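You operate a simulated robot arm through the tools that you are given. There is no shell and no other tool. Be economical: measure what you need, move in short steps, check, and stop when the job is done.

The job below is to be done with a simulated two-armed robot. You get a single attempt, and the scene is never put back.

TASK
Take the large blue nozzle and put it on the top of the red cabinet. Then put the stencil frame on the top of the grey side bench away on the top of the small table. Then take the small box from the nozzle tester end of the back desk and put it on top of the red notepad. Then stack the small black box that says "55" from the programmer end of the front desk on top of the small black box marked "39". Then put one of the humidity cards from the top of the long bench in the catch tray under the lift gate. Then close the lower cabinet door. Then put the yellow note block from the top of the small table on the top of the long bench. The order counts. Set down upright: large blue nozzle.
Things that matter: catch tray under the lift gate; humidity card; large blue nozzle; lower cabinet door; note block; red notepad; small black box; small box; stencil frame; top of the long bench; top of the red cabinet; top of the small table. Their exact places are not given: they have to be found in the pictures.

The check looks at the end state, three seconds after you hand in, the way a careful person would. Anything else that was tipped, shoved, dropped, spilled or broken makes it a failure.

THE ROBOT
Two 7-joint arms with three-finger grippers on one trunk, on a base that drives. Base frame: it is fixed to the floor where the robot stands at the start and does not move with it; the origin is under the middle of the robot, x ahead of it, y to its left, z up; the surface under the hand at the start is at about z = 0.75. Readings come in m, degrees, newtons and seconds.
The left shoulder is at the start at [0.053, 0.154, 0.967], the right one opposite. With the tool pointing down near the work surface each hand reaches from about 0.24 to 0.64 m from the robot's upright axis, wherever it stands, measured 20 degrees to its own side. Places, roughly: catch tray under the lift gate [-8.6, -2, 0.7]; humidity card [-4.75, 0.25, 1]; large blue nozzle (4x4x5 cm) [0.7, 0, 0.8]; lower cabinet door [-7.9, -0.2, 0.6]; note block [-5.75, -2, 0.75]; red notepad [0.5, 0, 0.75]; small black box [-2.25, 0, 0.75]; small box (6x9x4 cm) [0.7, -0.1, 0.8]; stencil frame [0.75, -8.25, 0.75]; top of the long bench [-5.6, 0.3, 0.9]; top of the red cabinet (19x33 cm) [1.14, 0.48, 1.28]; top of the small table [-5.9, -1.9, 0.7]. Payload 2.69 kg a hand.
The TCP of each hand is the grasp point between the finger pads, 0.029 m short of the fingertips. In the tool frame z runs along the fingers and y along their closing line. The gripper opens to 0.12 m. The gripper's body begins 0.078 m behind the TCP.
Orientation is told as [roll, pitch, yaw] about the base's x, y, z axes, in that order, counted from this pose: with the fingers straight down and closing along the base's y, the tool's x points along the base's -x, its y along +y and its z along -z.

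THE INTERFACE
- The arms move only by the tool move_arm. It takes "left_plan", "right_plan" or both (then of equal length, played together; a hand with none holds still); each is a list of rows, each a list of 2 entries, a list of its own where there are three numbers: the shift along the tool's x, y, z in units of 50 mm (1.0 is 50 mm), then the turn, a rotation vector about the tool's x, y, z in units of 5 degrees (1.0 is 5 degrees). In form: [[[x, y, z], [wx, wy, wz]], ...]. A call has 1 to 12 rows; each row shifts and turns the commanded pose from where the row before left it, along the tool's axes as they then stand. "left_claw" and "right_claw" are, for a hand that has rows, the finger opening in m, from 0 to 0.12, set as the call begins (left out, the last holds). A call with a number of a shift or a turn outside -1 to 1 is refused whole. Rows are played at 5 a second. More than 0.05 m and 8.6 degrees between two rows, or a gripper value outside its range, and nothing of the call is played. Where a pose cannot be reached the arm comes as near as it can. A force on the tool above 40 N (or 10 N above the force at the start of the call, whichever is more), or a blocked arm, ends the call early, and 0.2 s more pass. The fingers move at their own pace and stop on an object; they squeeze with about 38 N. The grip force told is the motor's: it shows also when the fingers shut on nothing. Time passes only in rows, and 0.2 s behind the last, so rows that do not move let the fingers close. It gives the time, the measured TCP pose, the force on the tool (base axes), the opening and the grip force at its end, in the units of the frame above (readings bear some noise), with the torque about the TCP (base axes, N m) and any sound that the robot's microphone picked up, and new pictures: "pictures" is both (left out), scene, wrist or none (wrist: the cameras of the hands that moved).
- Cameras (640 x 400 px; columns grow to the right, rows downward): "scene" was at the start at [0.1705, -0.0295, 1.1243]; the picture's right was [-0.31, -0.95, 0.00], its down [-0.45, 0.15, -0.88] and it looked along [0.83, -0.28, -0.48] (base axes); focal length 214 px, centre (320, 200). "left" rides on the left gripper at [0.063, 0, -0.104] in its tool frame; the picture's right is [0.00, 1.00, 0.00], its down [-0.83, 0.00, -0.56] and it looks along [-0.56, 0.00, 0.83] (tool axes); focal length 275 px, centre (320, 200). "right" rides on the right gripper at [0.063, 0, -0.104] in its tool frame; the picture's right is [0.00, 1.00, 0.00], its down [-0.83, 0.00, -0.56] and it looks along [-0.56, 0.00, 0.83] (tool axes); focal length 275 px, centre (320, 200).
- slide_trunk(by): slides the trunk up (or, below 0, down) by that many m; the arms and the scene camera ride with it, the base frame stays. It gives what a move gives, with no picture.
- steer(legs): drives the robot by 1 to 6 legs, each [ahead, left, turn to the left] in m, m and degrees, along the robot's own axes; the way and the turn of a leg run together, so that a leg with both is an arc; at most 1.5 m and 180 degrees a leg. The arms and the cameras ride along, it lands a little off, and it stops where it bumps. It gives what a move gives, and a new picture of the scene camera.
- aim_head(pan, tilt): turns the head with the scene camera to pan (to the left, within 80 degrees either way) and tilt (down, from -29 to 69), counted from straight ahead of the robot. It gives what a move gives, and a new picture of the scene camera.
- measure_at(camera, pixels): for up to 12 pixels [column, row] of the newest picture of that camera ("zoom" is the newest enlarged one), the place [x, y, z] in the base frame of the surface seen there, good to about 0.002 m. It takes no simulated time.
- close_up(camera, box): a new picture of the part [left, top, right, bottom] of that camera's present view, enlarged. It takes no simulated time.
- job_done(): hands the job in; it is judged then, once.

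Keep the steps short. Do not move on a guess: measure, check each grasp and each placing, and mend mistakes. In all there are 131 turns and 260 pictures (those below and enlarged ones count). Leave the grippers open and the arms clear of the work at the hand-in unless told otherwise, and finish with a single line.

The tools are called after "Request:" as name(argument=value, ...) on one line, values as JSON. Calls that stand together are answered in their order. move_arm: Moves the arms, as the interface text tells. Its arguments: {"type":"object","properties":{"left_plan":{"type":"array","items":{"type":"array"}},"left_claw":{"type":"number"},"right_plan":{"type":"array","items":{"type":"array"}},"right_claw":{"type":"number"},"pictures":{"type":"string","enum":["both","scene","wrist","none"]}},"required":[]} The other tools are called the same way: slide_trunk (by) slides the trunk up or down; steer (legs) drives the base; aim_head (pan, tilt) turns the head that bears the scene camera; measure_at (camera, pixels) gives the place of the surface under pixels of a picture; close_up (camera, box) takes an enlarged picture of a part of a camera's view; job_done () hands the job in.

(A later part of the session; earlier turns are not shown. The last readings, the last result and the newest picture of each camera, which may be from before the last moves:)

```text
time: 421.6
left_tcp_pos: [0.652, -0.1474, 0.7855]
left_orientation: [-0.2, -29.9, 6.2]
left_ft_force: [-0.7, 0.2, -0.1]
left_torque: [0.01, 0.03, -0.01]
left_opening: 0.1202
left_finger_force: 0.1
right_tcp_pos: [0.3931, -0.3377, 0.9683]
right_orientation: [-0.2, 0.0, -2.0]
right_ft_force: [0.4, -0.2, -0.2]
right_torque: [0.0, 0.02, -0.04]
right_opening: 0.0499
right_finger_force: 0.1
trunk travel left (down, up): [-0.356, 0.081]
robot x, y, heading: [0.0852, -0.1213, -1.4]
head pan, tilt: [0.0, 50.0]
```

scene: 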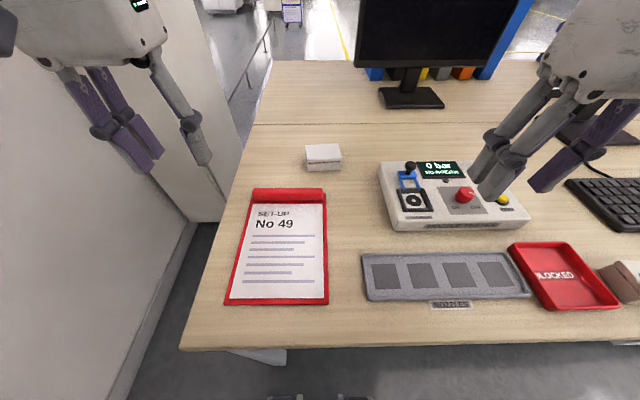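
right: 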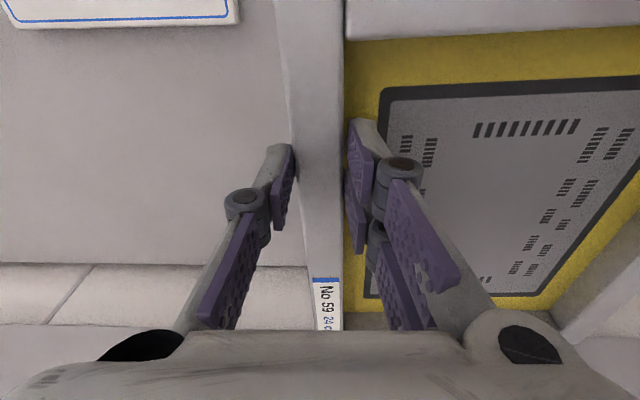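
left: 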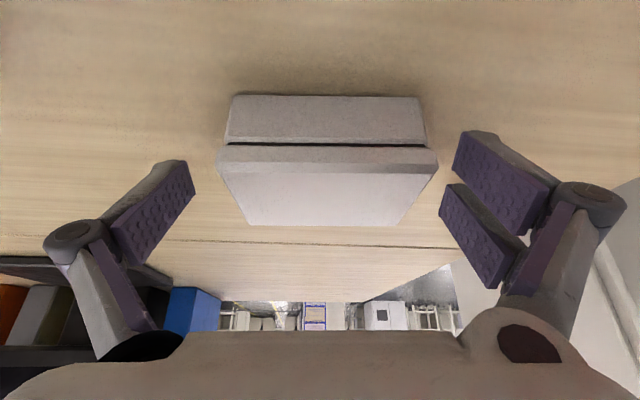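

Centred. Close and lift.

Request:
move_arm(left_plan=[[[0, 0, 0], [0, 0, 0]], [[0, 0, 0], [0, 0, 0]], [[0, 0, 0], [0, 0, 0]]], left_claw=0.0, pictures="none")

Request:
move_arm(left_plan=[[[-0.33, 0, -0.58], [0, 0, 0]], [[-0.33, 0, -0.58], [0, 0, 0]], [[-0.33, 0, -0.58], [0, 0, 0]]], pictures="both")

```text
time: 422.4
left_tcp_pos: [0.6531, -0.1472, 0.7855]
left_orientation: [-0.2, -30.0, 6.2]
left_ft_force: [0.1, -0.7, 4.7]
left_torque: [-0.02, -0.03, -0.09]
left_opening: 0.0847
left_finger_force: 38.5
right_tcp_pos: [0.3926, -0.3391, 0.9666]
right_orientation: [-0.1, 0.0, -2.0]
right_ft_force: [0.9, 0.1, 0.5]
right_torque: [-0.03, -0.02, 0.01]
right_opening: 0.0496
right_finger_force: 0.1
trunk travel left (down, up): [-0.356, 0.081]
robot x, y, heading: [0.0838, -0.1225, -1.4]
head pan, tilt: [0.0, 50.0]
```

```text
time: 423.2
left_tcp_pos: [0.6512, -0.1475, 0.8862]
left_orientation: [-0.1, -29.8, 6.3]
left_ft_force: [0.3, -0.1, -1.1]
left_torque: [-0.01, 0.01, -0.02]
left_opening: 0.0841
left_finger_force: 38.0
right_tcp_pos: [0.3924, -0.3382, 0.9681]
right_orientation: [-0.1, 0.1, -2.0]
right_ft_force: [-0.3, 0.6, 0.0]
right_torque: [-0.01, 0.0, 0.01]
right_opening: 0.0499
right_finger_force: 0.0
trunk travel left (down, up): [-0.356, 0.081]
robot x, y, heading: [0.0843, -0.1242, -1.0]
head pan, tilt: [0.0, 50.0]
```

scene: 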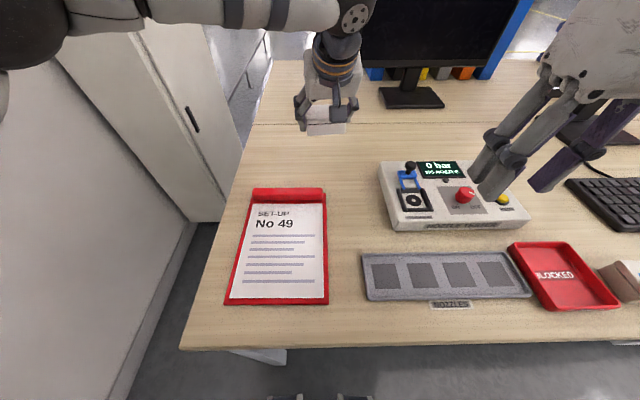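
left: 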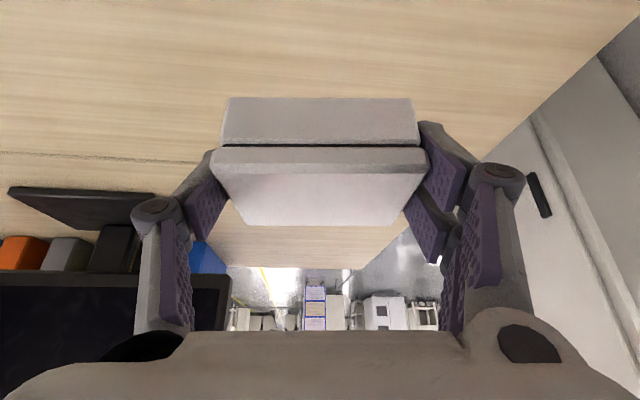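

Held well. Move over the notepad centre (0.42,−0.064).

Request:
move_arm(left_plan=[[[0.65, 0.36, -0.376], [0, 0, 0]], [[0.65, 0.36, -0.376], [0, 0, 0]], [[0.65, 0.36, -0.376], [0, 0, 0]], [[0.65, 0.36, -0.376], [0, 0, 0]], [[0.65, 0.36, -0.376], [0, 0, 0]], [[0.65, 0.36, -0.376], [0, 0, 0]], [[0, 0, 0], [0, 0, 0]]], pictures="none")

Request:
move_arm(left_plan=[[[0.2, 0, 0.346], [0, 0, 0]], [[0.2, 0, 0.346], [0, 0, 0]], [[0.2, 0, 0.346], [0, 0, 0]], [[0.15, 0, 0.26], [0, 0, 0]], [[0, 0, 0], [0, 0, 0]]], pictures="both")

```text
time: 424.8
left_tcp_pos: [0.4159, -0.0603, 0.8874]
left_orientation: [-0.2, -29.8, 6.2]
left_ft_force: [-0.7, 0.3, -0.5]
left_torque: [-0.03, -0.02, -0.01]
left_opening: 0.0842
left_finger_force: 38.0
right_tcp_pos: [0.3929, -0.3386, 0.9671]
right_orientation: [-0.1, 0.0, -1.9]
right_ft_force: [-0.4, 0.6, -0.2]
right_torque: [0.0, 0.01, -0.02]
right_opening: 0.0503
right_finger_force: 0.2
trunk travel left (down, up): [-0.356, 0.081]
robot x, y, heading: [0.0791, -0.1224, -1.4]
head pan, tilt: [0.0, 50.0]
```

```text
time: 426.0
left_tcp_pos: [0.4143, -0.062, 0.8128]
left_orientation: [-0.1, -29.7, 6.2]
left_ft_force: [-0.2, -0.4, -1.7]
left_torque: [0.0, -0.01, -0.01]
left_opening: 0.0844
left_finger_force: 38.0
right_tcp_pos: [0.3917, -0.3378, 0.9665]
right_orientation: [-0.2, 0.0, -2.0]
right_ft_force: [-0.2, 0.9, -0.3]
right_torque: [-0.01, 0.0, 0.01]
right_opening: 0.0501
right_finger_force: 0.0
trunk travel left (down, up): [-0.356, 0.081]
robot x, y, heading: [0.0825, -0.1249, -1.2]
head pan, tilt: [0.0, 50.0]
```

scene: 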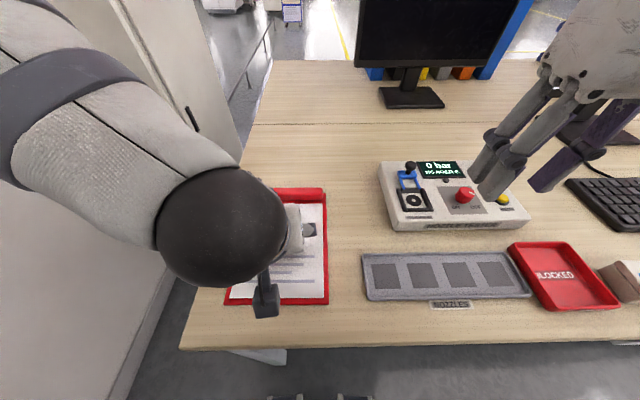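
left: 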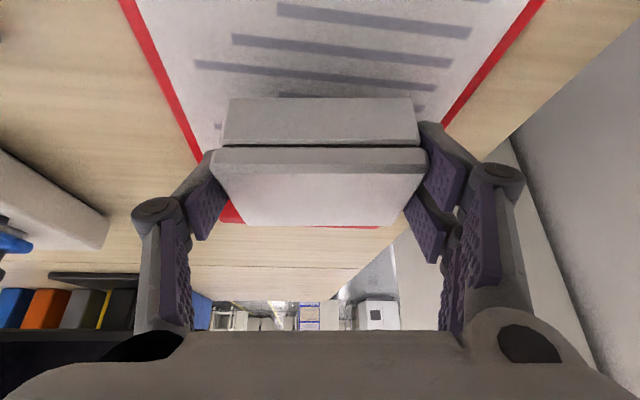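

Descend the last 2 cm, checking force, then release.

Request:
move_arm(left_plan=[[[0.085, 0, 0.147], [0, 0, 0]], [[0.085, 0, 0.147], [0, 0, 0]], [[0.02, 0, 0.035], [0, 0, 0]], [[0, 0, 0], [0, 0, 0]]], pictures="none")

Request:
move_arm(left_plan=[[[0.015, 0, 0.026], [0, 0, 0]], [[0, 0, 0], [0, 0, 0]]], pictures="none")

```text
time: 427.0
left_tcp_pos: [0.4154, -0.0621, 0.7933]
left_orientation: [-0.1, -29.8, 6.1]
left_ft_force: [0.4, -0.4, -1.8]
left_torque: [-0.01, 0.01, -0.02]
left_opening: 0.0842
left_finger_force: 37.9
right_tcp_pos: [0.3923, -0.3386, 0.9677]
right_orientation: [-0.2, 0.0, -2.0]
right_ft_force: [0.2, 0.2, 0.2]
right_torque: [0.03, 0.0, -0.02]
right_opening: 0.05
right_finger_force: 0.1
trunk travel left (down, up): [-0.356, 0.081]
robot x, y, heading: [0.0802, -0.1228, -1.4]
head pan, tilt: [0.0, 50.0]
```

```text
time: 427.6
left_tcp_pos: [0.4153, -0.063, 0.7913]
left_orientation: [0.0, -29.8, 6.3]
left_ft_force: [-0.5, 1.2, 7.2]
left_torque: [0.32, 0.02, 0.0]
left_opening: 0.0845
left_finger_force: 38.2
right_tcp_pos: [0.3917, -0.338, 0.9681]
right_orientation: [-0.1, -0.1, -2.0]
right_ft_force: [-0.1, -0.7, -0.9]
right_torque: [0.01, -0.03, 0.01]
right_opening: 0.0499
right_finger_force: 0.0
trunk travel left (down, up): [-0.356, 0.081]
robot x, y, heading: [0.0813, -0.126, -1.4]
head pan, tilt: [0.0, 50.0]
```

In contact (7 N). Open and retreat.

Request:
move_arm(left_plan=[[[0, 0, 0], [0, 0, 0]], [[0, 0, 0], [0, 0, 0]]], left_claw=0.12, pictures="none")

Request:
move_arm(left_plan=[[[0, 0, -0.6], [0, 0, 0]], [[-0.2, 0, -0.7], [0, 0, 0]], [[-0.4, 0.2, -0.7], [0, 1, 0]], [[-0.5, 0.2, -0.6], [0, 1, 0]], [[-0.3, 0.2, -0.5], [0, 1, 0]], [[0, 0.2, 0], [0.33, 1, 0.56]], [[0, 0, 0], [0.33, 1, 0.56]], [[0, 0, 0], [0, 1, 0]]], pictures="scene")

Request:
close_up(camera="scene", box=[200, 150, 400, 320])

```text
time: 428.2
left_tcp_pos: [0.4156, -0.0629, 0.7917]
left_orientation: [-0.2, -29.8, 6.2]
left_ft_force: [0.8, 0.0, -0.3]
left_torque: [-0.02, -0.01, 0.0]
left_opening: 0.1198
left_finger_force: 0.0
right_tcp_pos: [0.3932, -0.3378, 0.968]
right_orientation: [-0.1, 0.1, -2.0]
right_ft_force: [0.3, 0.5, 0.0]
right_torque: [-0.01, 0.01, 0.01]
right_opening: 0.0498
right_finger_force: 0.0
trunk travel left (down, up): [-0.356, 0.081]
robot x, y, heading: [0.0812, -0.1222, -1.1]
head pan, tilt: [0.0, 50.0]
```

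```text
time: 430.0
left_tcp_pos: [0.403, -0.0239, 0.96]
left_orientation: [-2.5, 0.2, 0.0]
left_ft_force: [0.0, 0.2, -0.2]
left_torque: [-0.03, -0.05, 0.0]
left_opening: 0.12
left_finger_force: 0.0
right_tcp_pos: [0.3928, -0.3373, 0.9673]
right_orientation: [0.0, 0.0, -2.0]
right_ft_force: [-0.5, 0.0, 0.2]
right_torque: [-0.02, 0.0, 0.02]
right_opening: 0.0498
right_finger_force: 0.2
trunk travel left (down, up): [-0.356, 0.081]
robot x, y, heading: [0.0831, -0.1275, -1.2]
head pan, tilt: [0.0, 50.0]
```

scene: 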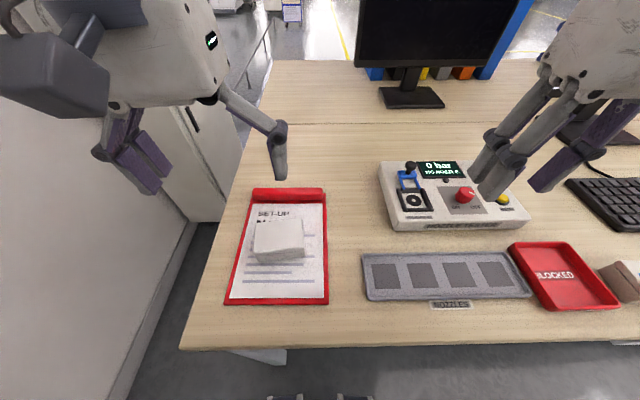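

```text
2.35 times, centred on (300, 235) of scene
```

zoom: 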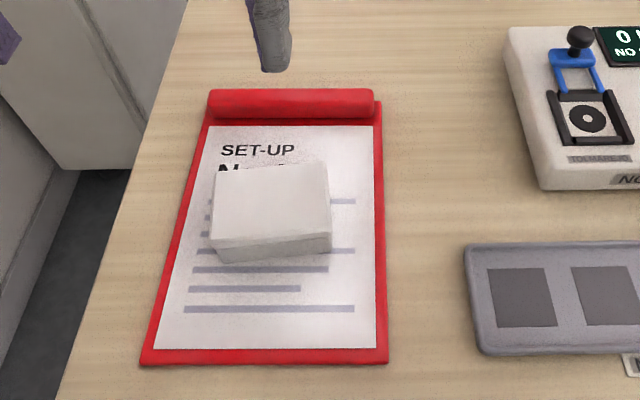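

The box sits well on the notepad. Next: the front desk's black boxes. I'll drive round to the west side of the front desk.

Request:
steer(legs=[[-0.95, 0, 0], [0, 0, -88.8], [1.08, 0, 0], [1.08, 0, 0], [0, 0, -90], [1.4, 0, 0]])

Request:
steer(legs=[[0.9, 0, 0], [0, 0, -90]])

Request:
aim_head(pan=-20, tilt=25)

```text
time: 459.6
left_tcp_pos: [-2.5779, -2.3763, 0.9599]
left_orientation: [-2.4, 0.1, -179.6]
left_ft_force: [-0.3, -0.1, -0.8]
left_torque: [0.02, -0.01, 0.0]
left_opening: 0.1199
left_finger_force: 0.1
right_tcp_pos: [-2.5691, -2.0638, 0.9668]
right_orientation: [-0.2, 0.0, 178.4]
right_ft_force: [-0.1, 0.0, 0.6]
right_torque: [0.01, -0.01, 0.02]
right_opening: 0.05
right_finger_force: 0.0
trunk travel left (down, up): [-0.356, 0.081]
robot x, y, heading: [-2.2591, -2.2739, 179.0]
head pan, tilt: [0.0, 50.0]
```

scene: 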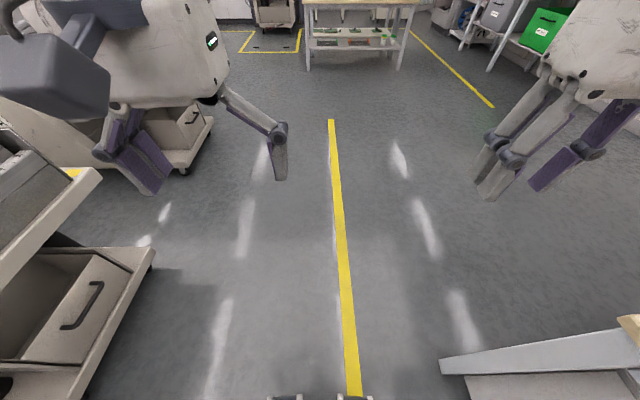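

```text
time: 468.1
left_tcp_pos: [-3.2676, -1.9428, 0.9599]
left_orientation: [-2.5, 0.1, 91.4]
left_ft_force: [-0.4, 0.5, 0.4]
left_torque: [-0.02, 0.0, -0.03]
left_opening: 0.1202
left_finger_force: 0.1
right_tcp_pos: [-2.9524, -1.9467, 0.9667]
right_orientation: [-0.2, 0.0, 89.2]
right_ft_force: [0.4, 0.2, 0.8]
right_torque: [0.03, 0.01, 0.0]
right_opening: 0.0498
right_finger_force: 0.1
trunk travel left (down, up): [-0.356, 0.081]
robot x, y, heading: [-3.1603, -2.2586, 90.1]
head pan, tilt: [0.0, 50.0]
```

scene: 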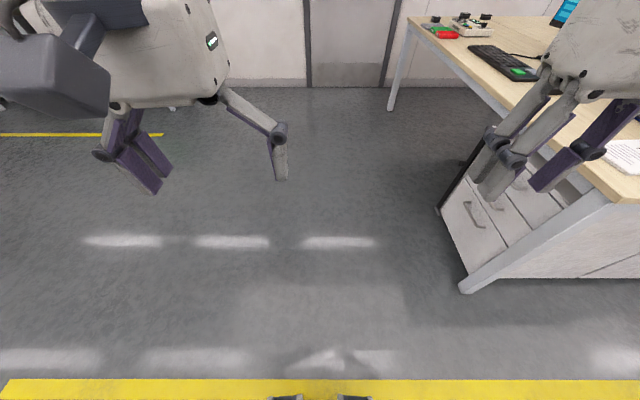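

```text
time: 469.0
left_tcp_pos: [-3.2668, -1.9435, 0.9603]
left_orientation: [-2.3, 0.2, 91.4]
left_ft_force: [0.0, 0.1, -0.6]
left_torque: [0.03, -0.04, -0.01]
left_opening: 0.1199
left_finger_force: 0.2
right_tcp_pos: [-2.9521, -1.9459, 0.9683]
right_orientation: [-0.1, 0.0, 89.2]
right_ft_force: [0.0, 0.5, -0.5]
right_torque: [0.01, 0.0, -0.03]
right_opening: 0.0501
right_finger_force: 0.1
trunk travel left (down, up): [-0.356, 0.081]
robot x, y, heading: [-3.1593, -2.2612, 90.1]
head pan, tilt: [-20.0, 25.0]
```

scene: 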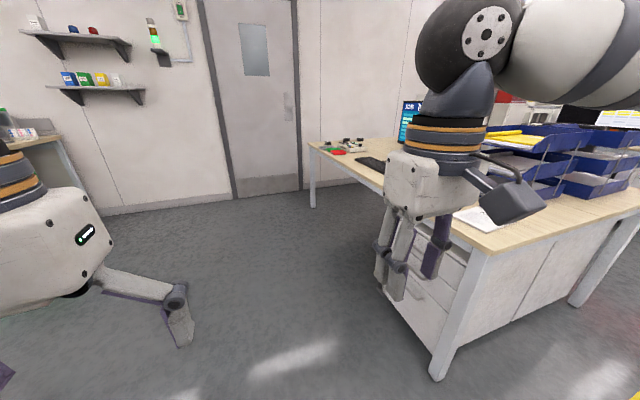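

The programmer end is the far (north) end. Measure the edge, drive up and face the desk.

Request:
measure_at(camera="scene", pixels=[[312, 147], [340, 150], [355, 143], [330, 147], [480, 250], [438, 370]])

Request:
steer(legs=[[1.05, 0, 0], [1.05, 0, 0], [0, 0, -90]])

Request:
aim_head(pan=0, tilt=40)

```text
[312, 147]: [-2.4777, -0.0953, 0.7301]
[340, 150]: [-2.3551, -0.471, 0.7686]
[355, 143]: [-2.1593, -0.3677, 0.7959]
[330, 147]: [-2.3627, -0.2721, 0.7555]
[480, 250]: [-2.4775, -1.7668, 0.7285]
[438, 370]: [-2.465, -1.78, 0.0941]
```

```text
time: 483.3
left_tcp_pos: [-2.8396, -0.0606, 0.959]
left_orientation: [-2.4, 0.1, 0.1]
left_ft_force: [-0.2, -0.1, 0.1]
left_torque: [-0.01, 0.0, -0.02]
left_opening: 0.1201
left_finger_force: 0.0
right_tcp_pos: [-2.85, -0.3744, 0.968]
right_orientation: [-0.1, 0.0, -1.9]
right_ft_force: [0.0, 1.1, 0.3]
right_torque: [0.01, 0.0, -0.02]
right_opening: 0.0501
right_finger_force: 0.0
trunk travel left (down, up): [-0.356, 0.081]
robot x, y, heading: [-3.1595, -0.1578, -1.2]
head pan, tilt: [-20.0, 25.0]
```

scene: 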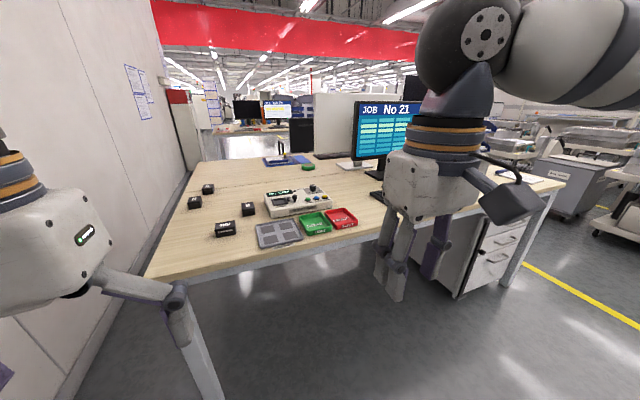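

```text
time: 484.1
left_tcp_pos: [-2.8393, -0.0585, 0.9598]
left_orientation: [-2.4, 0.1, 0.2]
left_ft_force: [0.6, 0.3, -0.3]
left_torque: [-0.03, 0.0, 0.0]
left_opening: 0.1202
left_finger_force: 0.1
right_tcp_pos: [-2.85, -0.3727, 0.9673]
right_orientation: [-0.2, 0.1, -2.0]
right_ft_force: [1.3, -0.2, -0.2]
right_torque: [-0.01, -0.01, -0.02]
right_opening: 0.0498
right_finger_force: 0.0
trunk travel left (down, up): [-0.356, 0.081]
robot x, y, heading: [-3.1525, -0.1612, -1.0]
head pan, tilt: [0.0, 40.0]
```

scene: 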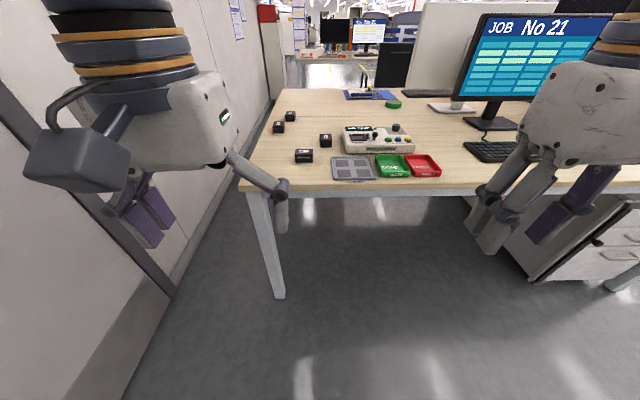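

Four black boxes are visible. Drive to the desk edge and zoom on their labels.

Request:
steer(legs=[[0.4, 0.08, 1.0]])

Request:
aim_head(pan=5, tilt=45)

Request:
close_up(camera="scene", box=[220, 80, 420, 205])

```text
time: 486.6
left_tcp_pos: [-2.4457, 0.0258, 0.961]
left_orientation: [-2.5, 0.0, 1.3]
left_ft_force: [0.5, -0.1, 0.7]
left_torque: [0.01, 0.01, -0.03]
left_opening: 0.1202
left_finger_force: 0.0
right_tcp_pos: [-2.4485, -0.2902, 0.967]
right_orientation: [-0.1, 0.1, -0.7]
right_ft_force: [-0.3, 0.6, -0.2]
right_torque: [-0.01, -0.02, 0.0]
right_opening: 0.0501
right_finger_force: 0.0
trunk travel left (down, up): [-0.356, 0.081]
robot x, y, heading: [-2.7663, -0.0799, -0.1]
head pan, tilt: [0.0, 40.0]
```

scene: 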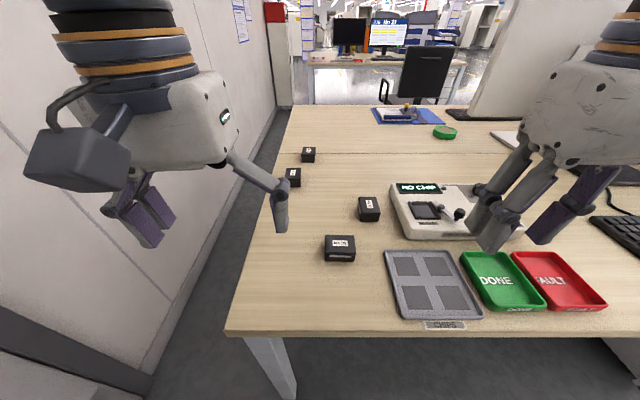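

```text
time: 487.3
left_tcp_pos: [-2.4453, 0.0247, 0.9593]
left_orientation: [-2.4, 0.2, 1.3]
left_ft_force: [1.1, -0.2, 0.0]
left_torque: [-0.01, -0.03, 0.01]
left_opening: 0.12
left_finger_force: 0.0
right_tcp_pos: [-2.4499, -0.2909, 0.9667]
right_orientation: [0.0, -0.1, -0.8]
right_ft_force: [0.4, -0.4, -0.3]
right_torque: [-0.01, 0.02, 0.03]
right_opening: 0.05
right_finger_force: 0.0
trunk travel left (down, up): [-0.356, 0.081]
robot x, y, heading: [-2.7633, -0.0837, -0.1]
head pan, tilt: [5.0, 45.0]
```

scene: 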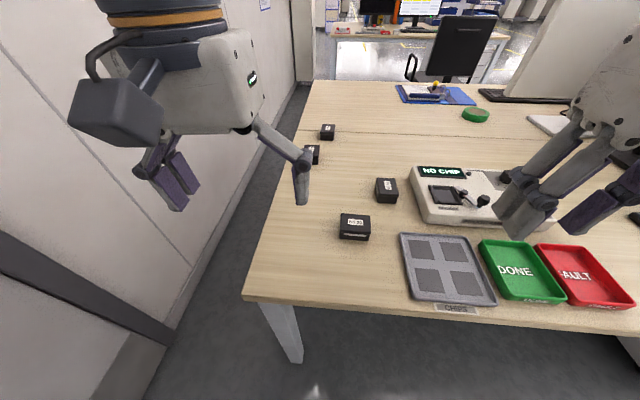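

```text
3.20 times, centred on (320, 142) of scene
```

zoom: 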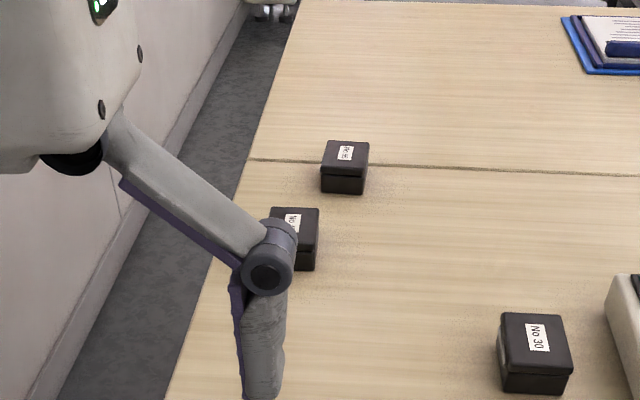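

Zoom harder to read each label.

Request:
close_up(camera="scene", box=[315, 120, 340, 136])

Request:
close_up(camera="scene", box=[300, 142, 325, 158])

Request:
close_up(camera="scene", box=[335, 170, 415, 245])

Request:
measure_at(camera="scene", pixels=[[323, 127], [334, 126], [334, 132], [322, 132], [317, 148], [318, 153], [378, 180], [395, 181], [396, 194], [343, 217], [369, 217], [370, 233]])

```text
16.00 times, centred on (328, 128) of scene
```

zoom: 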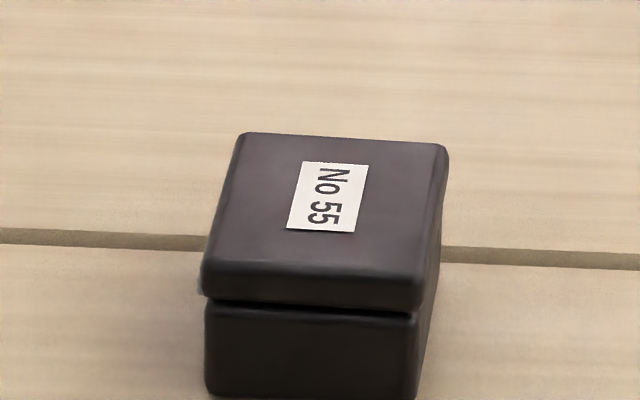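

```text
16.00 times, centred on (312, 150) of scene
```

zoom: 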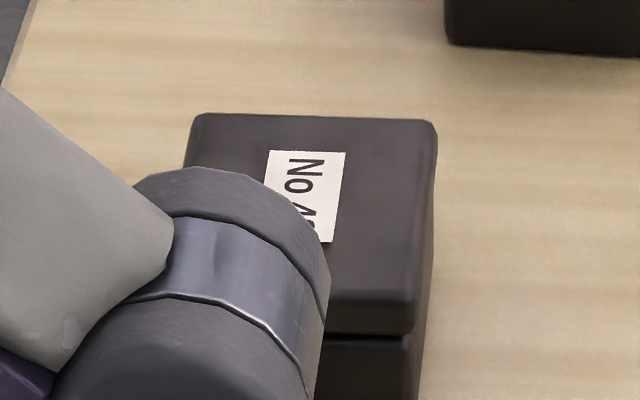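

```text
5.33 times, centred on (375, 208) of scene
```

zoom: 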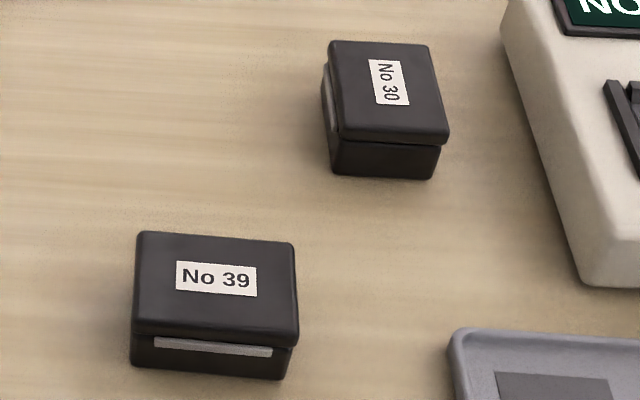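

```text
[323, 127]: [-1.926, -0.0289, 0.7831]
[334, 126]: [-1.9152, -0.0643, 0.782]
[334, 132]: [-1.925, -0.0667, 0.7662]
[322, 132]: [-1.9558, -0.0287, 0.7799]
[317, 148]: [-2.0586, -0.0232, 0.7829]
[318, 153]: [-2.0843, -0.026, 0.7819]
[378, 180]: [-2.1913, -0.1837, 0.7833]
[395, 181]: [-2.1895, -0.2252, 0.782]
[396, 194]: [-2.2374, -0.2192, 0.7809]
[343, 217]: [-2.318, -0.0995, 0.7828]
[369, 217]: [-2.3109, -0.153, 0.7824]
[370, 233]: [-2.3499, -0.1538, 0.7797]
```

Box "55" is the far one at (−1.93,−0.047); "39" is at (−2.333,−0.126). 55 is too far from this side, so I'll check the gap between desk end and wall to reach it from the north.

Request:
measure_at(camera="scene", pixels=[[312, 82], [302, 115], [246, 295], [262, 235], [200, 200], [150, 330], [220, 300], [265, 115], [285, 345], [120, 120]])

Request:
move_arm(left_plan=[[[-0.6, 0, -0.4], [0, -1, 0]], [[-0.6, 0, -0.4], [0, -1, 0]], [[-0.6, 0, -0.4], [0, -1, 0]], [[-0.6, 0, -0.4], [0, -1, 0]], [[-0.6, 0, -0.4], [0, -1, 0]], [[-0.6, 0, -0.2], [0, -1, 0]]], left_claw=0.03, pictures="scene")

Request:
aim_head(pan=60, tilt=15)

```text
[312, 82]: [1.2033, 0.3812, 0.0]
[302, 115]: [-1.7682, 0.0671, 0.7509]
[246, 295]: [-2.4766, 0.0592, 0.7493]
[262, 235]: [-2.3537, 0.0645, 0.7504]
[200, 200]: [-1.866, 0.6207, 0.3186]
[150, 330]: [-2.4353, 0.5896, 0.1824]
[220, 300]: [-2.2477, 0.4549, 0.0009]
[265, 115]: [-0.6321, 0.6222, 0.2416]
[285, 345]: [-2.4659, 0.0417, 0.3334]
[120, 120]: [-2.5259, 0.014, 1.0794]
```

```text
time: 488.7
left_tcp_pos: [-2.2934, 0.0342, 1.1049]
left_orientation: [-2.8, -30.0, 2.8]
left_ft_force: [-0.1, -0.5, -0.1]
left_torque: [-0.02, 0.0, 0.04]
left_opening: 0.03
left_finger_force: 0.1
right_tcp_pos: [-2.4494, -0.2904, 0.9679]
right_orientation: [-0.1, -0.1, -0.7]
right_ft_force: [-0.2, -0.1, 0.6]
right_torque: [0.0, 0.0, -0.02]
right_opening: 0.0498
right_finger_force: 0.0
trunk travel left (down, up): [-0.356, 0.081]
robot x, y, heading: [-2.7634, -0.0799, 0.1]
head pan, tilt: [5.0, 45.0]
```

scene: 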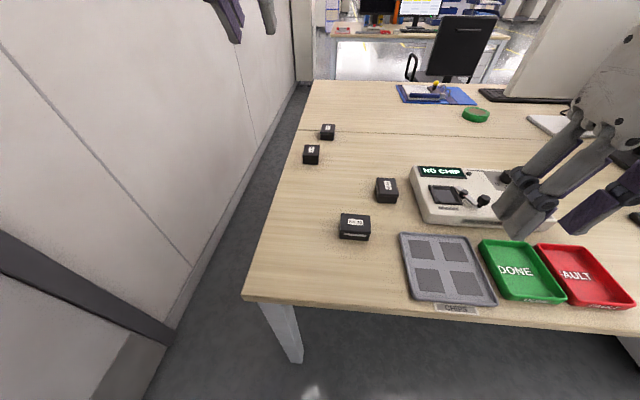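

```text
time: 489.9
left_tcp_pos: [-2.2944, 0.0349, 1.1029]
left_orientation: [-2.7, -29.9, 2.8]
left_ft_force: [-0.4, -0.2, 0.2]
left_torque: [-0.01, 0.02, 0.01]
left_opening: 0.0302
left_finger_force: 0.0
right_tcp_pos: [-2.4485, -0.2907, 0.9678]
right_orientation: [-0.1, 0.0, -0.9]
right_ft_force: [0.6, -0.2, 0.2]
right_torque: [0.01, 0.02, -0.02]
right_opening: 0.0501
right_finger_force: 0.0
trunk travel left (down, up): [-0.356, 0.081]
robot x, y, heading: [-2.7603, -0.0839, 0.1]
head pan, tilt: [60.0, 15.0]
```

scene: 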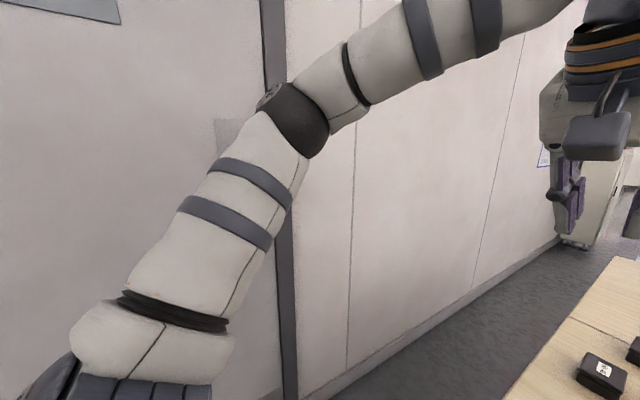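

Request:
measure_at(camera="scene", pixels=[[300, 120], [285, 92], [320, 140], [200, 230], [360, 100], [255, 150], [275, 300], [350, 300]])

```text
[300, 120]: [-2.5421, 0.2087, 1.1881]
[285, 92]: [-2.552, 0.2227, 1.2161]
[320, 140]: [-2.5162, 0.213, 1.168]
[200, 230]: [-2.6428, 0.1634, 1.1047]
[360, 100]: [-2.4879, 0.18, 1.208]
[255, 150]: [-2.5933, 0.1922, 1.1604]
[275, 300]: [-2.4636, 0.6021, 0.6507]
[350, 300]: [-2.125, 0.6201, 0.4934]
```

Elbow sticks out 0.31 m, so I'll raise the left arm (as in the cabinet trip) to bring the elbow in before entering the gap.

Request:
move_arm(left_plan=[[[-0.46, 0, -0.65], [0, -1, 0]], [[-0.46, 0, -0.65], [0, -1, 0]], [[-0.5, 0, -0.6], [0, -1, 0]], [[-0.56, 0, -0.56], [0, 0, 0]], [[-0.56, 0, -0.56], [0, 0, 0]]], pictures="scene")

Request:
measure_at(camera="scene", pixels=[[300, 200], [270, 160], [250, 200], [320, 220], [300, 120], [330, 160]])

```text
time: 491.1
left_tcp_pos: [-2.2925, 0.0404, 1.3019]
left_orientation: [-3.2, -44.9, 3.6]
left_ft_force: [0.1, 0.4, 0.3]
left_torque: [-0.03, 0.01, -0.01]
left_opening: 0.0299
left_finger_force: 0.1
right_tcp_pos: [-2.4492, -0.2914, 0.9672]
right_orientation: [0.0, -0.2, -0.8]
right_ft_force: [-0.3, -1.4, -0.2]
right_torque: [0.02, 0.01, -0.01]
right_opening: 0.0496
right_finger_force: 0.0
trunk travel left (down, up): [-0.356, 0.081]
robot x, y, heading: [-2.7633, -0.0813, 0.1]
head pan, tilt: [60.0, 15.0]
```

scene: 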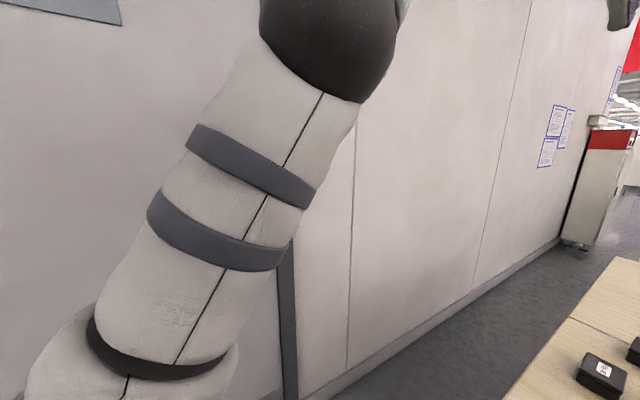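

```text
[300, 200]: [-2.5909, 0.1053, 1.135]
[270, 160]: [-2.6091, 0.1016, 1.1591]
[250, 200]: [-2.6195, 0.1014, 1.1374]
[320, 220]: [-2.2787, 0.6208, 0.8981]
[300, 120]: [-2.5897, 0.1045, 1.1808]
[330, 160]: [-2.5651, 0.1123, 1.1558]
```

Shift the left hand 8 cm inward to tuck the elbow more, then move into the gap.

Request:
move_arm(left_plan=[[[0, -0.8, 0], [0, 0, 0]], [[0, -0.8, 0], [0, 0, 0]]], pictures="none")

Request:
steer(legs=[[0, 0.408, 0], [0.34, 0, 0]])

Request:
aim_head(pan=-35, tilt=45)

```text
time: 491.7
left_tcp_pos: [-2.2898, 0.0043, 1.3033]
left_orientation: [-3.4, -44.8, 3.7]
left_ft_force: [0.0, -0.1, -0.2]
left_torque: [0.0, 0.03, 0.0]
left_opening: 0.0299
left_finger_force: 0.0
left hand out of reach, approached as far as the arm can: row 2
right_tcp_pos: [-2.4487, -0.2895, 0.9667]
right_orientation: [-0.1, 0.1, -0.8]
right_ft_force: [0.5, 0.0, 0.8]
right_torque: [-0.07, 0.02, -0.03]
right_opening: 0.05
right_finger_force: 0.0
trunk travel left (down, up): [-0.356, 0.081]
robot x, y, heading: [-2.762, -0.0827, -0.3]
head pan, tilt: [60.0, 15.0]
```

```text
time: 497.2
left_tcp_pos: [-1.9472, 0.4141, 1.304]
left_orientation: [-3.3, -44.7, 3.9]
left_ft_force: [0.2, 0.5, -1.3]
left_torque: [-0.06, 0.04, 0.0]
left_opening: 0.03
left_finger_force: 0.1
right_tcp_pos: [-2.1069, 0.1209, 0.9685]
right_orientation: [-0.1, 0.0, -0.5]
right_ft_force: [0.7, 0.5, 0.7]
right_torque: [-0.02, 0.01, 0.0]
right_opening: 0.0504
right_finger_force: 0.1
trunk travel left (down, up): [-0.356, 0.081]
robot x, y, heading: [-2.4226, 0.3289, 0.2]
head pan, tilt: [60.0, 15.0]
```

scene: 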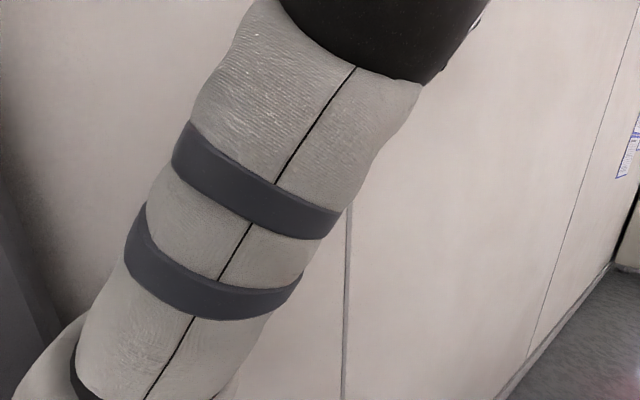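

```text
time: 498.9
left_tcp_pos: [-1.9483, 0.4147, 1.3033]
left_orientation: [-3.4, -44.8, 3.8]
left_ft_force: [-0.8, 0.4, 1.2]
left_torque: [-0.01, -0.02, 0.0]
left_opening: 0.0299
left_finger_force: 0.1
right_tcp_pos: [-2.1071, 0.12, 0.9673]
right_orientation: [-0.2, 0.1, -0.5]
right_ft_force: [1.0, -0.7, 0.0]
right_torque: [0.02, -0.02, 0.0]
right_opening: 0.05
right_finger_force: 0.0
trunk travel left (down, up): [-0.356, 0.081]
robot x, y, heading: [-2.4208, 0.3247, 0.1]
head pan, tilt: [-35.0, 45.0]
```

scene: 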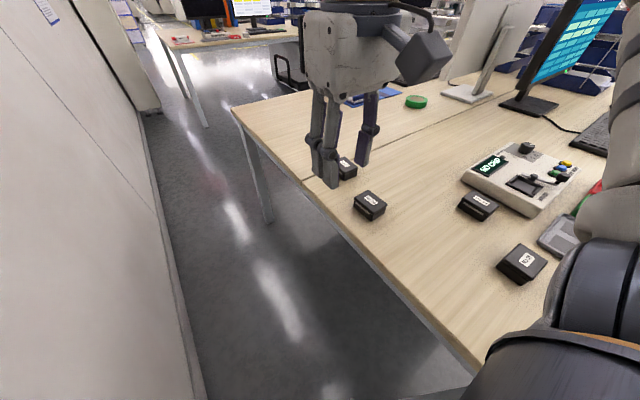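

In the gap without contact. Move the right hand above box 55.

Request:
move_arm(right_plan=[[[-0.4425, -0.4175, 0.2], [0, 0, 0]], [[-0.4425, -0.4175, 0.2], [0, 0, 0]], [[-0.4425, -0.4175, 0.2], [0, 0, 0]], [[-0.4425, -0.4175, 0.2], [0, 0, 0]], [[-0.4425, -0.4175, 0.2], [0, 0, 0]], [[-0.4425, -0.4175, 0.2], [0, 0, 0]], [[-0.4425, -0.4175, 0.2], [0, 0, 0]], [[-0.4425, -0.4175, 0.2], [0, 0, 0]], [[0, 0, 0], [0, 0, 0]]], right_claw=0.09, pictures="wrist")

```text
time: 500.9
left_tcp_pos: [-1.9497, 0.4154, 1.3046]
left_orientation: [-3.3, -44.9, 3.9]
left_ft_force: [1.1, 1.4, 0.2]
left_torque: [0.02, -0.02, -0.02]
left_opening: 0.03
left_finger_force: 0.1
right_tcp_pos: [-1.9328, -0.0473, 0.8876]
right_orientation: [0.0, -0.1, -0.5]
right_ft_force: [-0.1, -0.2, -0.5]
right_torque: [0.01, -0.01, -0.01]
right_opening: 0.0901
right_finger_force: 0.0
trunk travel left (down, up): [-0.356, 0.081]
robot x, y, heading: [-2.4256, 0.3268, 0.4]
head pan, tilt: [-35.0, 45.0]
```

right: 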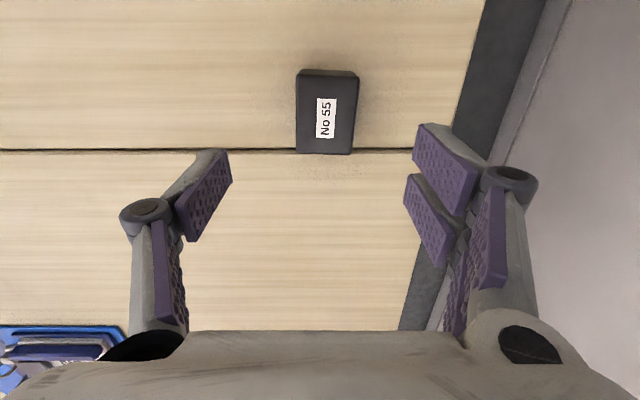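

Measure box 55's top.

Request:
measure_at(camera="right", pixels=[[302, 80], [354, 82], [350, 150], [299, 150], [326, 115]])

```text
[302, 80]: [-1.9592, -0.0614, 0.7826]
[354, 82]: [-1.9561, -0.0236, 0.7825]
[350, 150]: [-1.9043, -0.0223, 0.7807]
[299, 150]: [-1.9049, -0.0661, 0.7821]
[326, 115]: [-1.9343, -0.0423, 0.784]
```

Centre (−1.932,−0.043). Lower to z=0.784 and grip.

Request:
move_arm(right_plan=[[[0, 0.08, 0.5], [0, 0, 0]], [[0, 0, 0.52], [0, 0, 0]], [[0, 0, 0.52], [0, 0, 0]], [[0, 0, 0.52], [0, 0, 0]], [[0, 0, 0], [0, 0, 0]]], pictures="none")

Request:
move_arm(right_plan=[[[0, 0, 0], [0, 0, 0]], [[0, 0, 0], [0, 0, 0]], [[0, 0, 0], [0, 0, 0]]], right_claw=0.0, pictures="wrist")

Request:
move_arm(right_plan=[[[0, 0, -0.7], [0, 0, 0]], [[0, 0, -0.7], [0, 0, 0]], [[0, 0, -0.7], [0, 0, 0]]], pictures="wrist")

```text
time: 502.1
left_tcp_pos: [-1.9494, 0.4151, 1.3036]
left_orientation: [-3.3, -44.9, 3.8]
left_ft_force: [0.6, -0.5, 0.8]
left_torque: [-0.02, 0.0, 0.0]
left_opening: 0.0302
left_finger_force: 0.1
right_tcp_pos: [-1.9307, -0.0443, 0.786]
right_orientation: [0.0, -0.1, -0.5]
right_ft_force: [0.1, -0.1, -0.1]
right_torque: [-0.01, -0.01, 0.04]
right_opening: 0.0901
right_finger_force: 0.0
trunk travel left (down, up): [-0.356, 0.081]
robot x, y, heading: [-2.4249, 0.3265, 0.4]
head pan, tilt: [-35.0, 45.0]
```

```text
time: 502.9
left_tcp_pos: [-1.9485, 0.4143, 1.3035]
left_orientation: [-3.3, -44.9, 4.0]
left_ft_force: [-0.4, -0.1, 0.2]
left_torque: [-0.01, -0.03, -0.03]
left_opening: 0.03
left_finger_force: 0.0
right_tcp_pos: [-1.9324, -0.044, 0.7861]
right_orientation: [-0.1, -0.1, -0.5]
right_ft_force: [0.5, -0.4, 2.4]
right_torque: [-0.04, 0.02, 0.01]
right_opening: 0.0439
right_finger_force: 37.9
trunk travel left (down, up): [-0.356, 0.081]
robot x, y, heading: [-2.4213, 0.3275, 0.5]
head pan, tilt: [-35.0, 45.0]
```

right: 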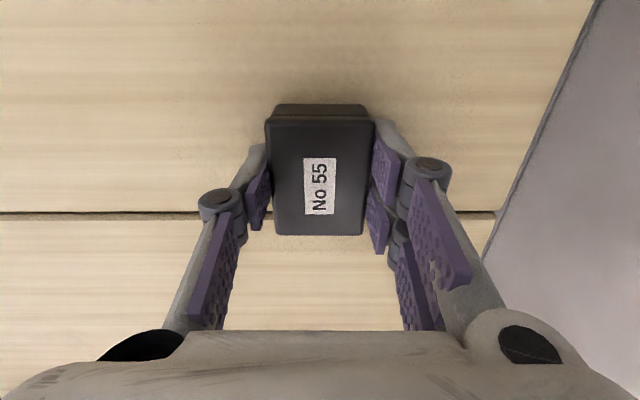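

```text
time: 503.7
left_tcp_pos: [-1.9489, 0.4157, 1.3054]
left_orientation: [-3.4, -44.8, 4.0]
left_ft_force: [-0.5, -0.1, 0.6]
left_torque: [0.0, 0.03, -0.02]
left_opening: 0.03
left_finger_force: 0.2
right_tcp_pos: [-1.932, -0.044, 0.8918]
right_orientation: [0.0, 0.1, -0.5]
right_ft_force: [0.0, -0.7, -1.5]
right_torque: [-0.01, 0.02, 0.04]
right_opening: 0.0445
right_finger_force: 37.7
trunk travel left (down, up): [-0.356, 0.081]
robot x, y, heading: [-2.417, 0.3282, 0.6]
head pan, tilt: [-35.0, 45.0]
```

right: 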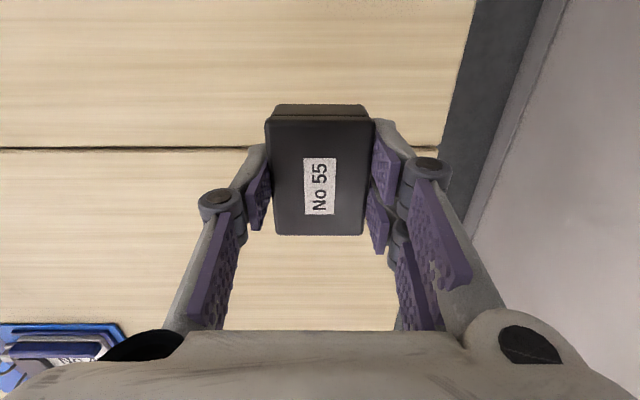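

Box 55 held. Back out of the gap and shift right so 39 is reachable.

Request:
steer(legs=[[-0.34, 0, 0], [0, -0.3, -0.5]])

Request:
measure_at(camera="scene", pixels=[[10, 10]])

Request:
aim_head(pan=-10, tilt=55)

```text
time: 508.4
left_tcp_pos: [-2.2846, 0.1093, 1.304]
left_orientation: [-3.3, -44.8, 3.3]
left_ft_force: [-0.4, 0.4, 0.4]
left_torque: [-0.01, -0.02, 0.02]
left_opening: 0.0299
left_finger_force: 0.0
right_tcp_pos: [-2.2723, -0.3484, 0.8897]
right_orientation: [-0.1, 0.0, -1.2]
right_ft_force: [1.1, -0.8, -0.8]
right_torque: [-0.01, 0.0, 0.0]
right_opening: 0.0442
right_finger_force: 38.2
trunk travel left (down, up): [-0.356, 0.081]
robot x, y, heading: [-2.7592, 0.03, -0.4]
head pan, tilt: [-35.0, 45.0]
```

scene: 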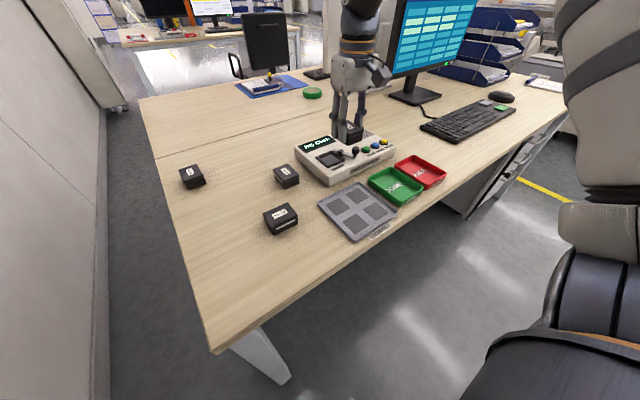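

```text
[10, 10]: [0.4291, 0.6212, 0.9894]
```

```text
time: 509.3
left_tcp_pos: [-2.2852, 0.1095, 1.3038]
left_orientation: [-3.3, -44.8, 3.5]
left_ft_force: [0.5, 0.9, 0.4]
left_torque: [0.03, -0.03, 0.0]
left_opening: 0.0301
left_finger_force: 0.1
right_tcp_pos: [-2.2736, -0.3477, 0.8909]
right_orientation: [-0.1, 0.0, -1.3]
right_ft_force: [-0.9, -0.2, -0.6]
right_torque: [0.01, 0.03, 0.01]
right_opening: 0.0441
right_finger_force: 38.1
trunk travel left (down, up): [-0.356, 0.081]
robot x, y, heading: [-2.7583, 0.0259, -0.4]
head pan, tilt: [-10.0, 55.0]
```

scene: 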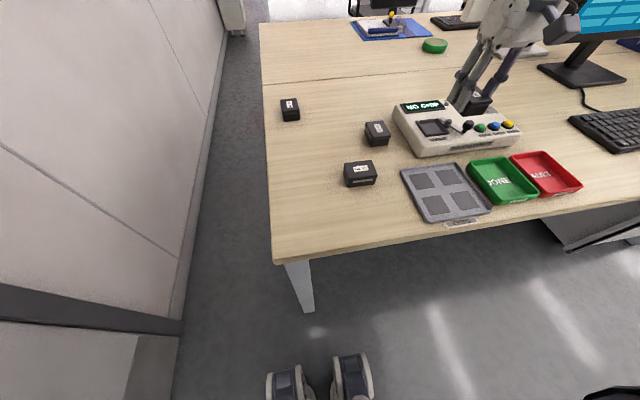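

Measure 39's top from here.

Request:
close_up(camera="scene", box=[330, 145, 394, 195])

Request:
measure_at(camera="scene", pixels=[[346, 165], [373, 163], [375, 175], [347, 178], [360, 170]])

```text
8.00 times, centred on (362, 170) of scene
```

zoom: 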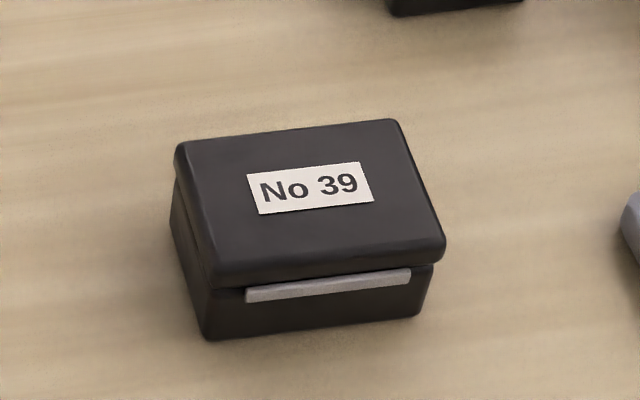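

```text
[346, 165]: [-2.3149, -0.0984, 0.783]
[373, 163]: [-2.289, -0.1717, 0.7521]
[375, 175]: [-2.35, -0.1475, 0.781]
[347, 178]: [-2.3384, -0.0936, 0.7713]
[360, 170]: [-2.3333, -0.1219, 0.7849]
```

39's centre is (−2.333,−0.123), top 0.783. Move box 55 above it.

Request:
move_arm(right_plan=[[[0.215, 0.745, 0], [0, 0, 0]], [[0.215, 0.745, 0], [0, 0, 0]], [[0.215, 0.745, 0], [0, 0, 0]], [[0.215, 0.745, 0], [0, 0, 0]], [[0.215, 0.745, 0], [0, 0, 0]], [[0.215, 0.745, 0], [0, 0, 0]], [[0, 0, 0], [0, 0, 0]]], pictures="none")

Request:
move_arm(right_plan=[[[0, 0, 0.4], [0, 0, 0]], [[0, 0, 0.4], [0, 0, 0]], [[0, 0, 0.3], [0, 0, 0]], [[0, 0, 0], [0, 0, 0]]], pictures="both")

Request:
close_up(camera="scene", box=[320, 120, 400, 190])

```text
time: 510.9
left_tcp_pos: [-2.2834, 0.1096, 1.3031]
left_orientation: [-3.3, -44.8, 3.1]
left_ft_force: [-0.3, -0.4, 0.5]
left_torque: [0.0, 0.0, 0.0]
left_opening: 0.0298
left_finger_force: 0.0
right_tcp_pos: [-2.3339, -0.1246, 0.8898]
right_orientation: [0.0, -0.2, -1.2]
right_ft_force: [-0.3, -0.2, -1.2]
right_torque: [-0.01, 0.02, 0.02]
right_opening: 0.0441
right_finger_force: 38.2
trunk travel left (down, up): [-0.356, 0.081]
robot x, y, heading: [-2.7601, 0.0276, -0.4]
head pan, tilt: [-10.0, 55.0]
```

```text
time: 511.9
left_tcp_pos: [-2.2845, 0.1101, 1.3042]
left_orientation: [-3.4, -44.8, 3.3]
left_ft_force: [-0.7, 0.4, 0.5]
left_torque: [-0.01, -0.01, 0.01]
left_opening: 0.0302
left_finger_force: 0.1
right_tcp_pos: [-2.3318, -0.124, 0.8358]
right_orientation: [-0.1, 0.0, -1.2]
right_ft_force: [0.8, 0.7, -0.4]
right_torque: [0.05, 0.02, 0.0]
right_opening: 0.0441
right_finger_force: 37.6
trunk travel left (down, up): [-0.356, 0.081]
robot x, y, heading: [-2.7588, 0.0303, -0.4]
head pan, tilt: [-10.0, 55.0]
```

scene: 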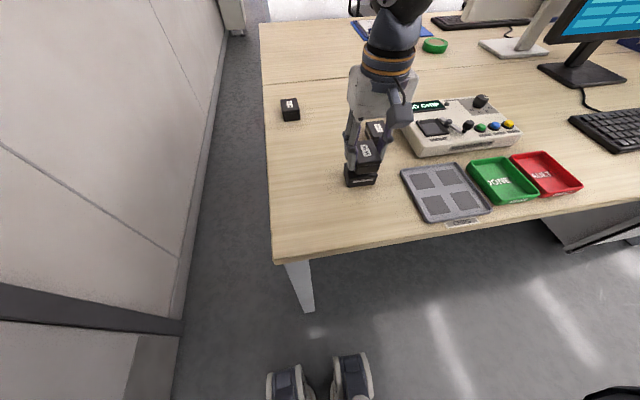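
right: 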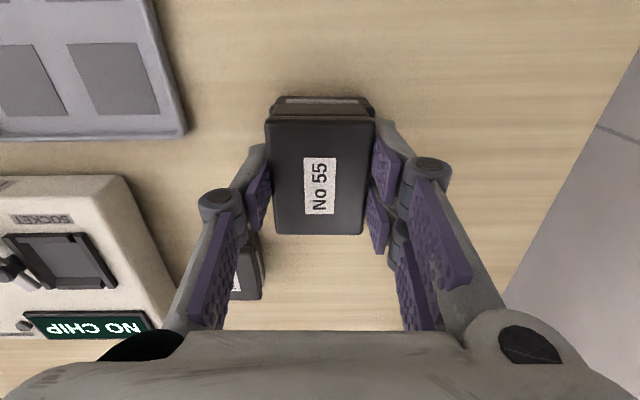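

```text
5.71 times, centred on (360, 155) of scene
```

zoom: 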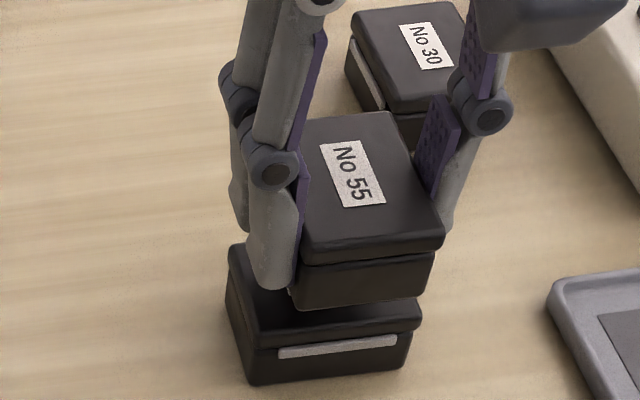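

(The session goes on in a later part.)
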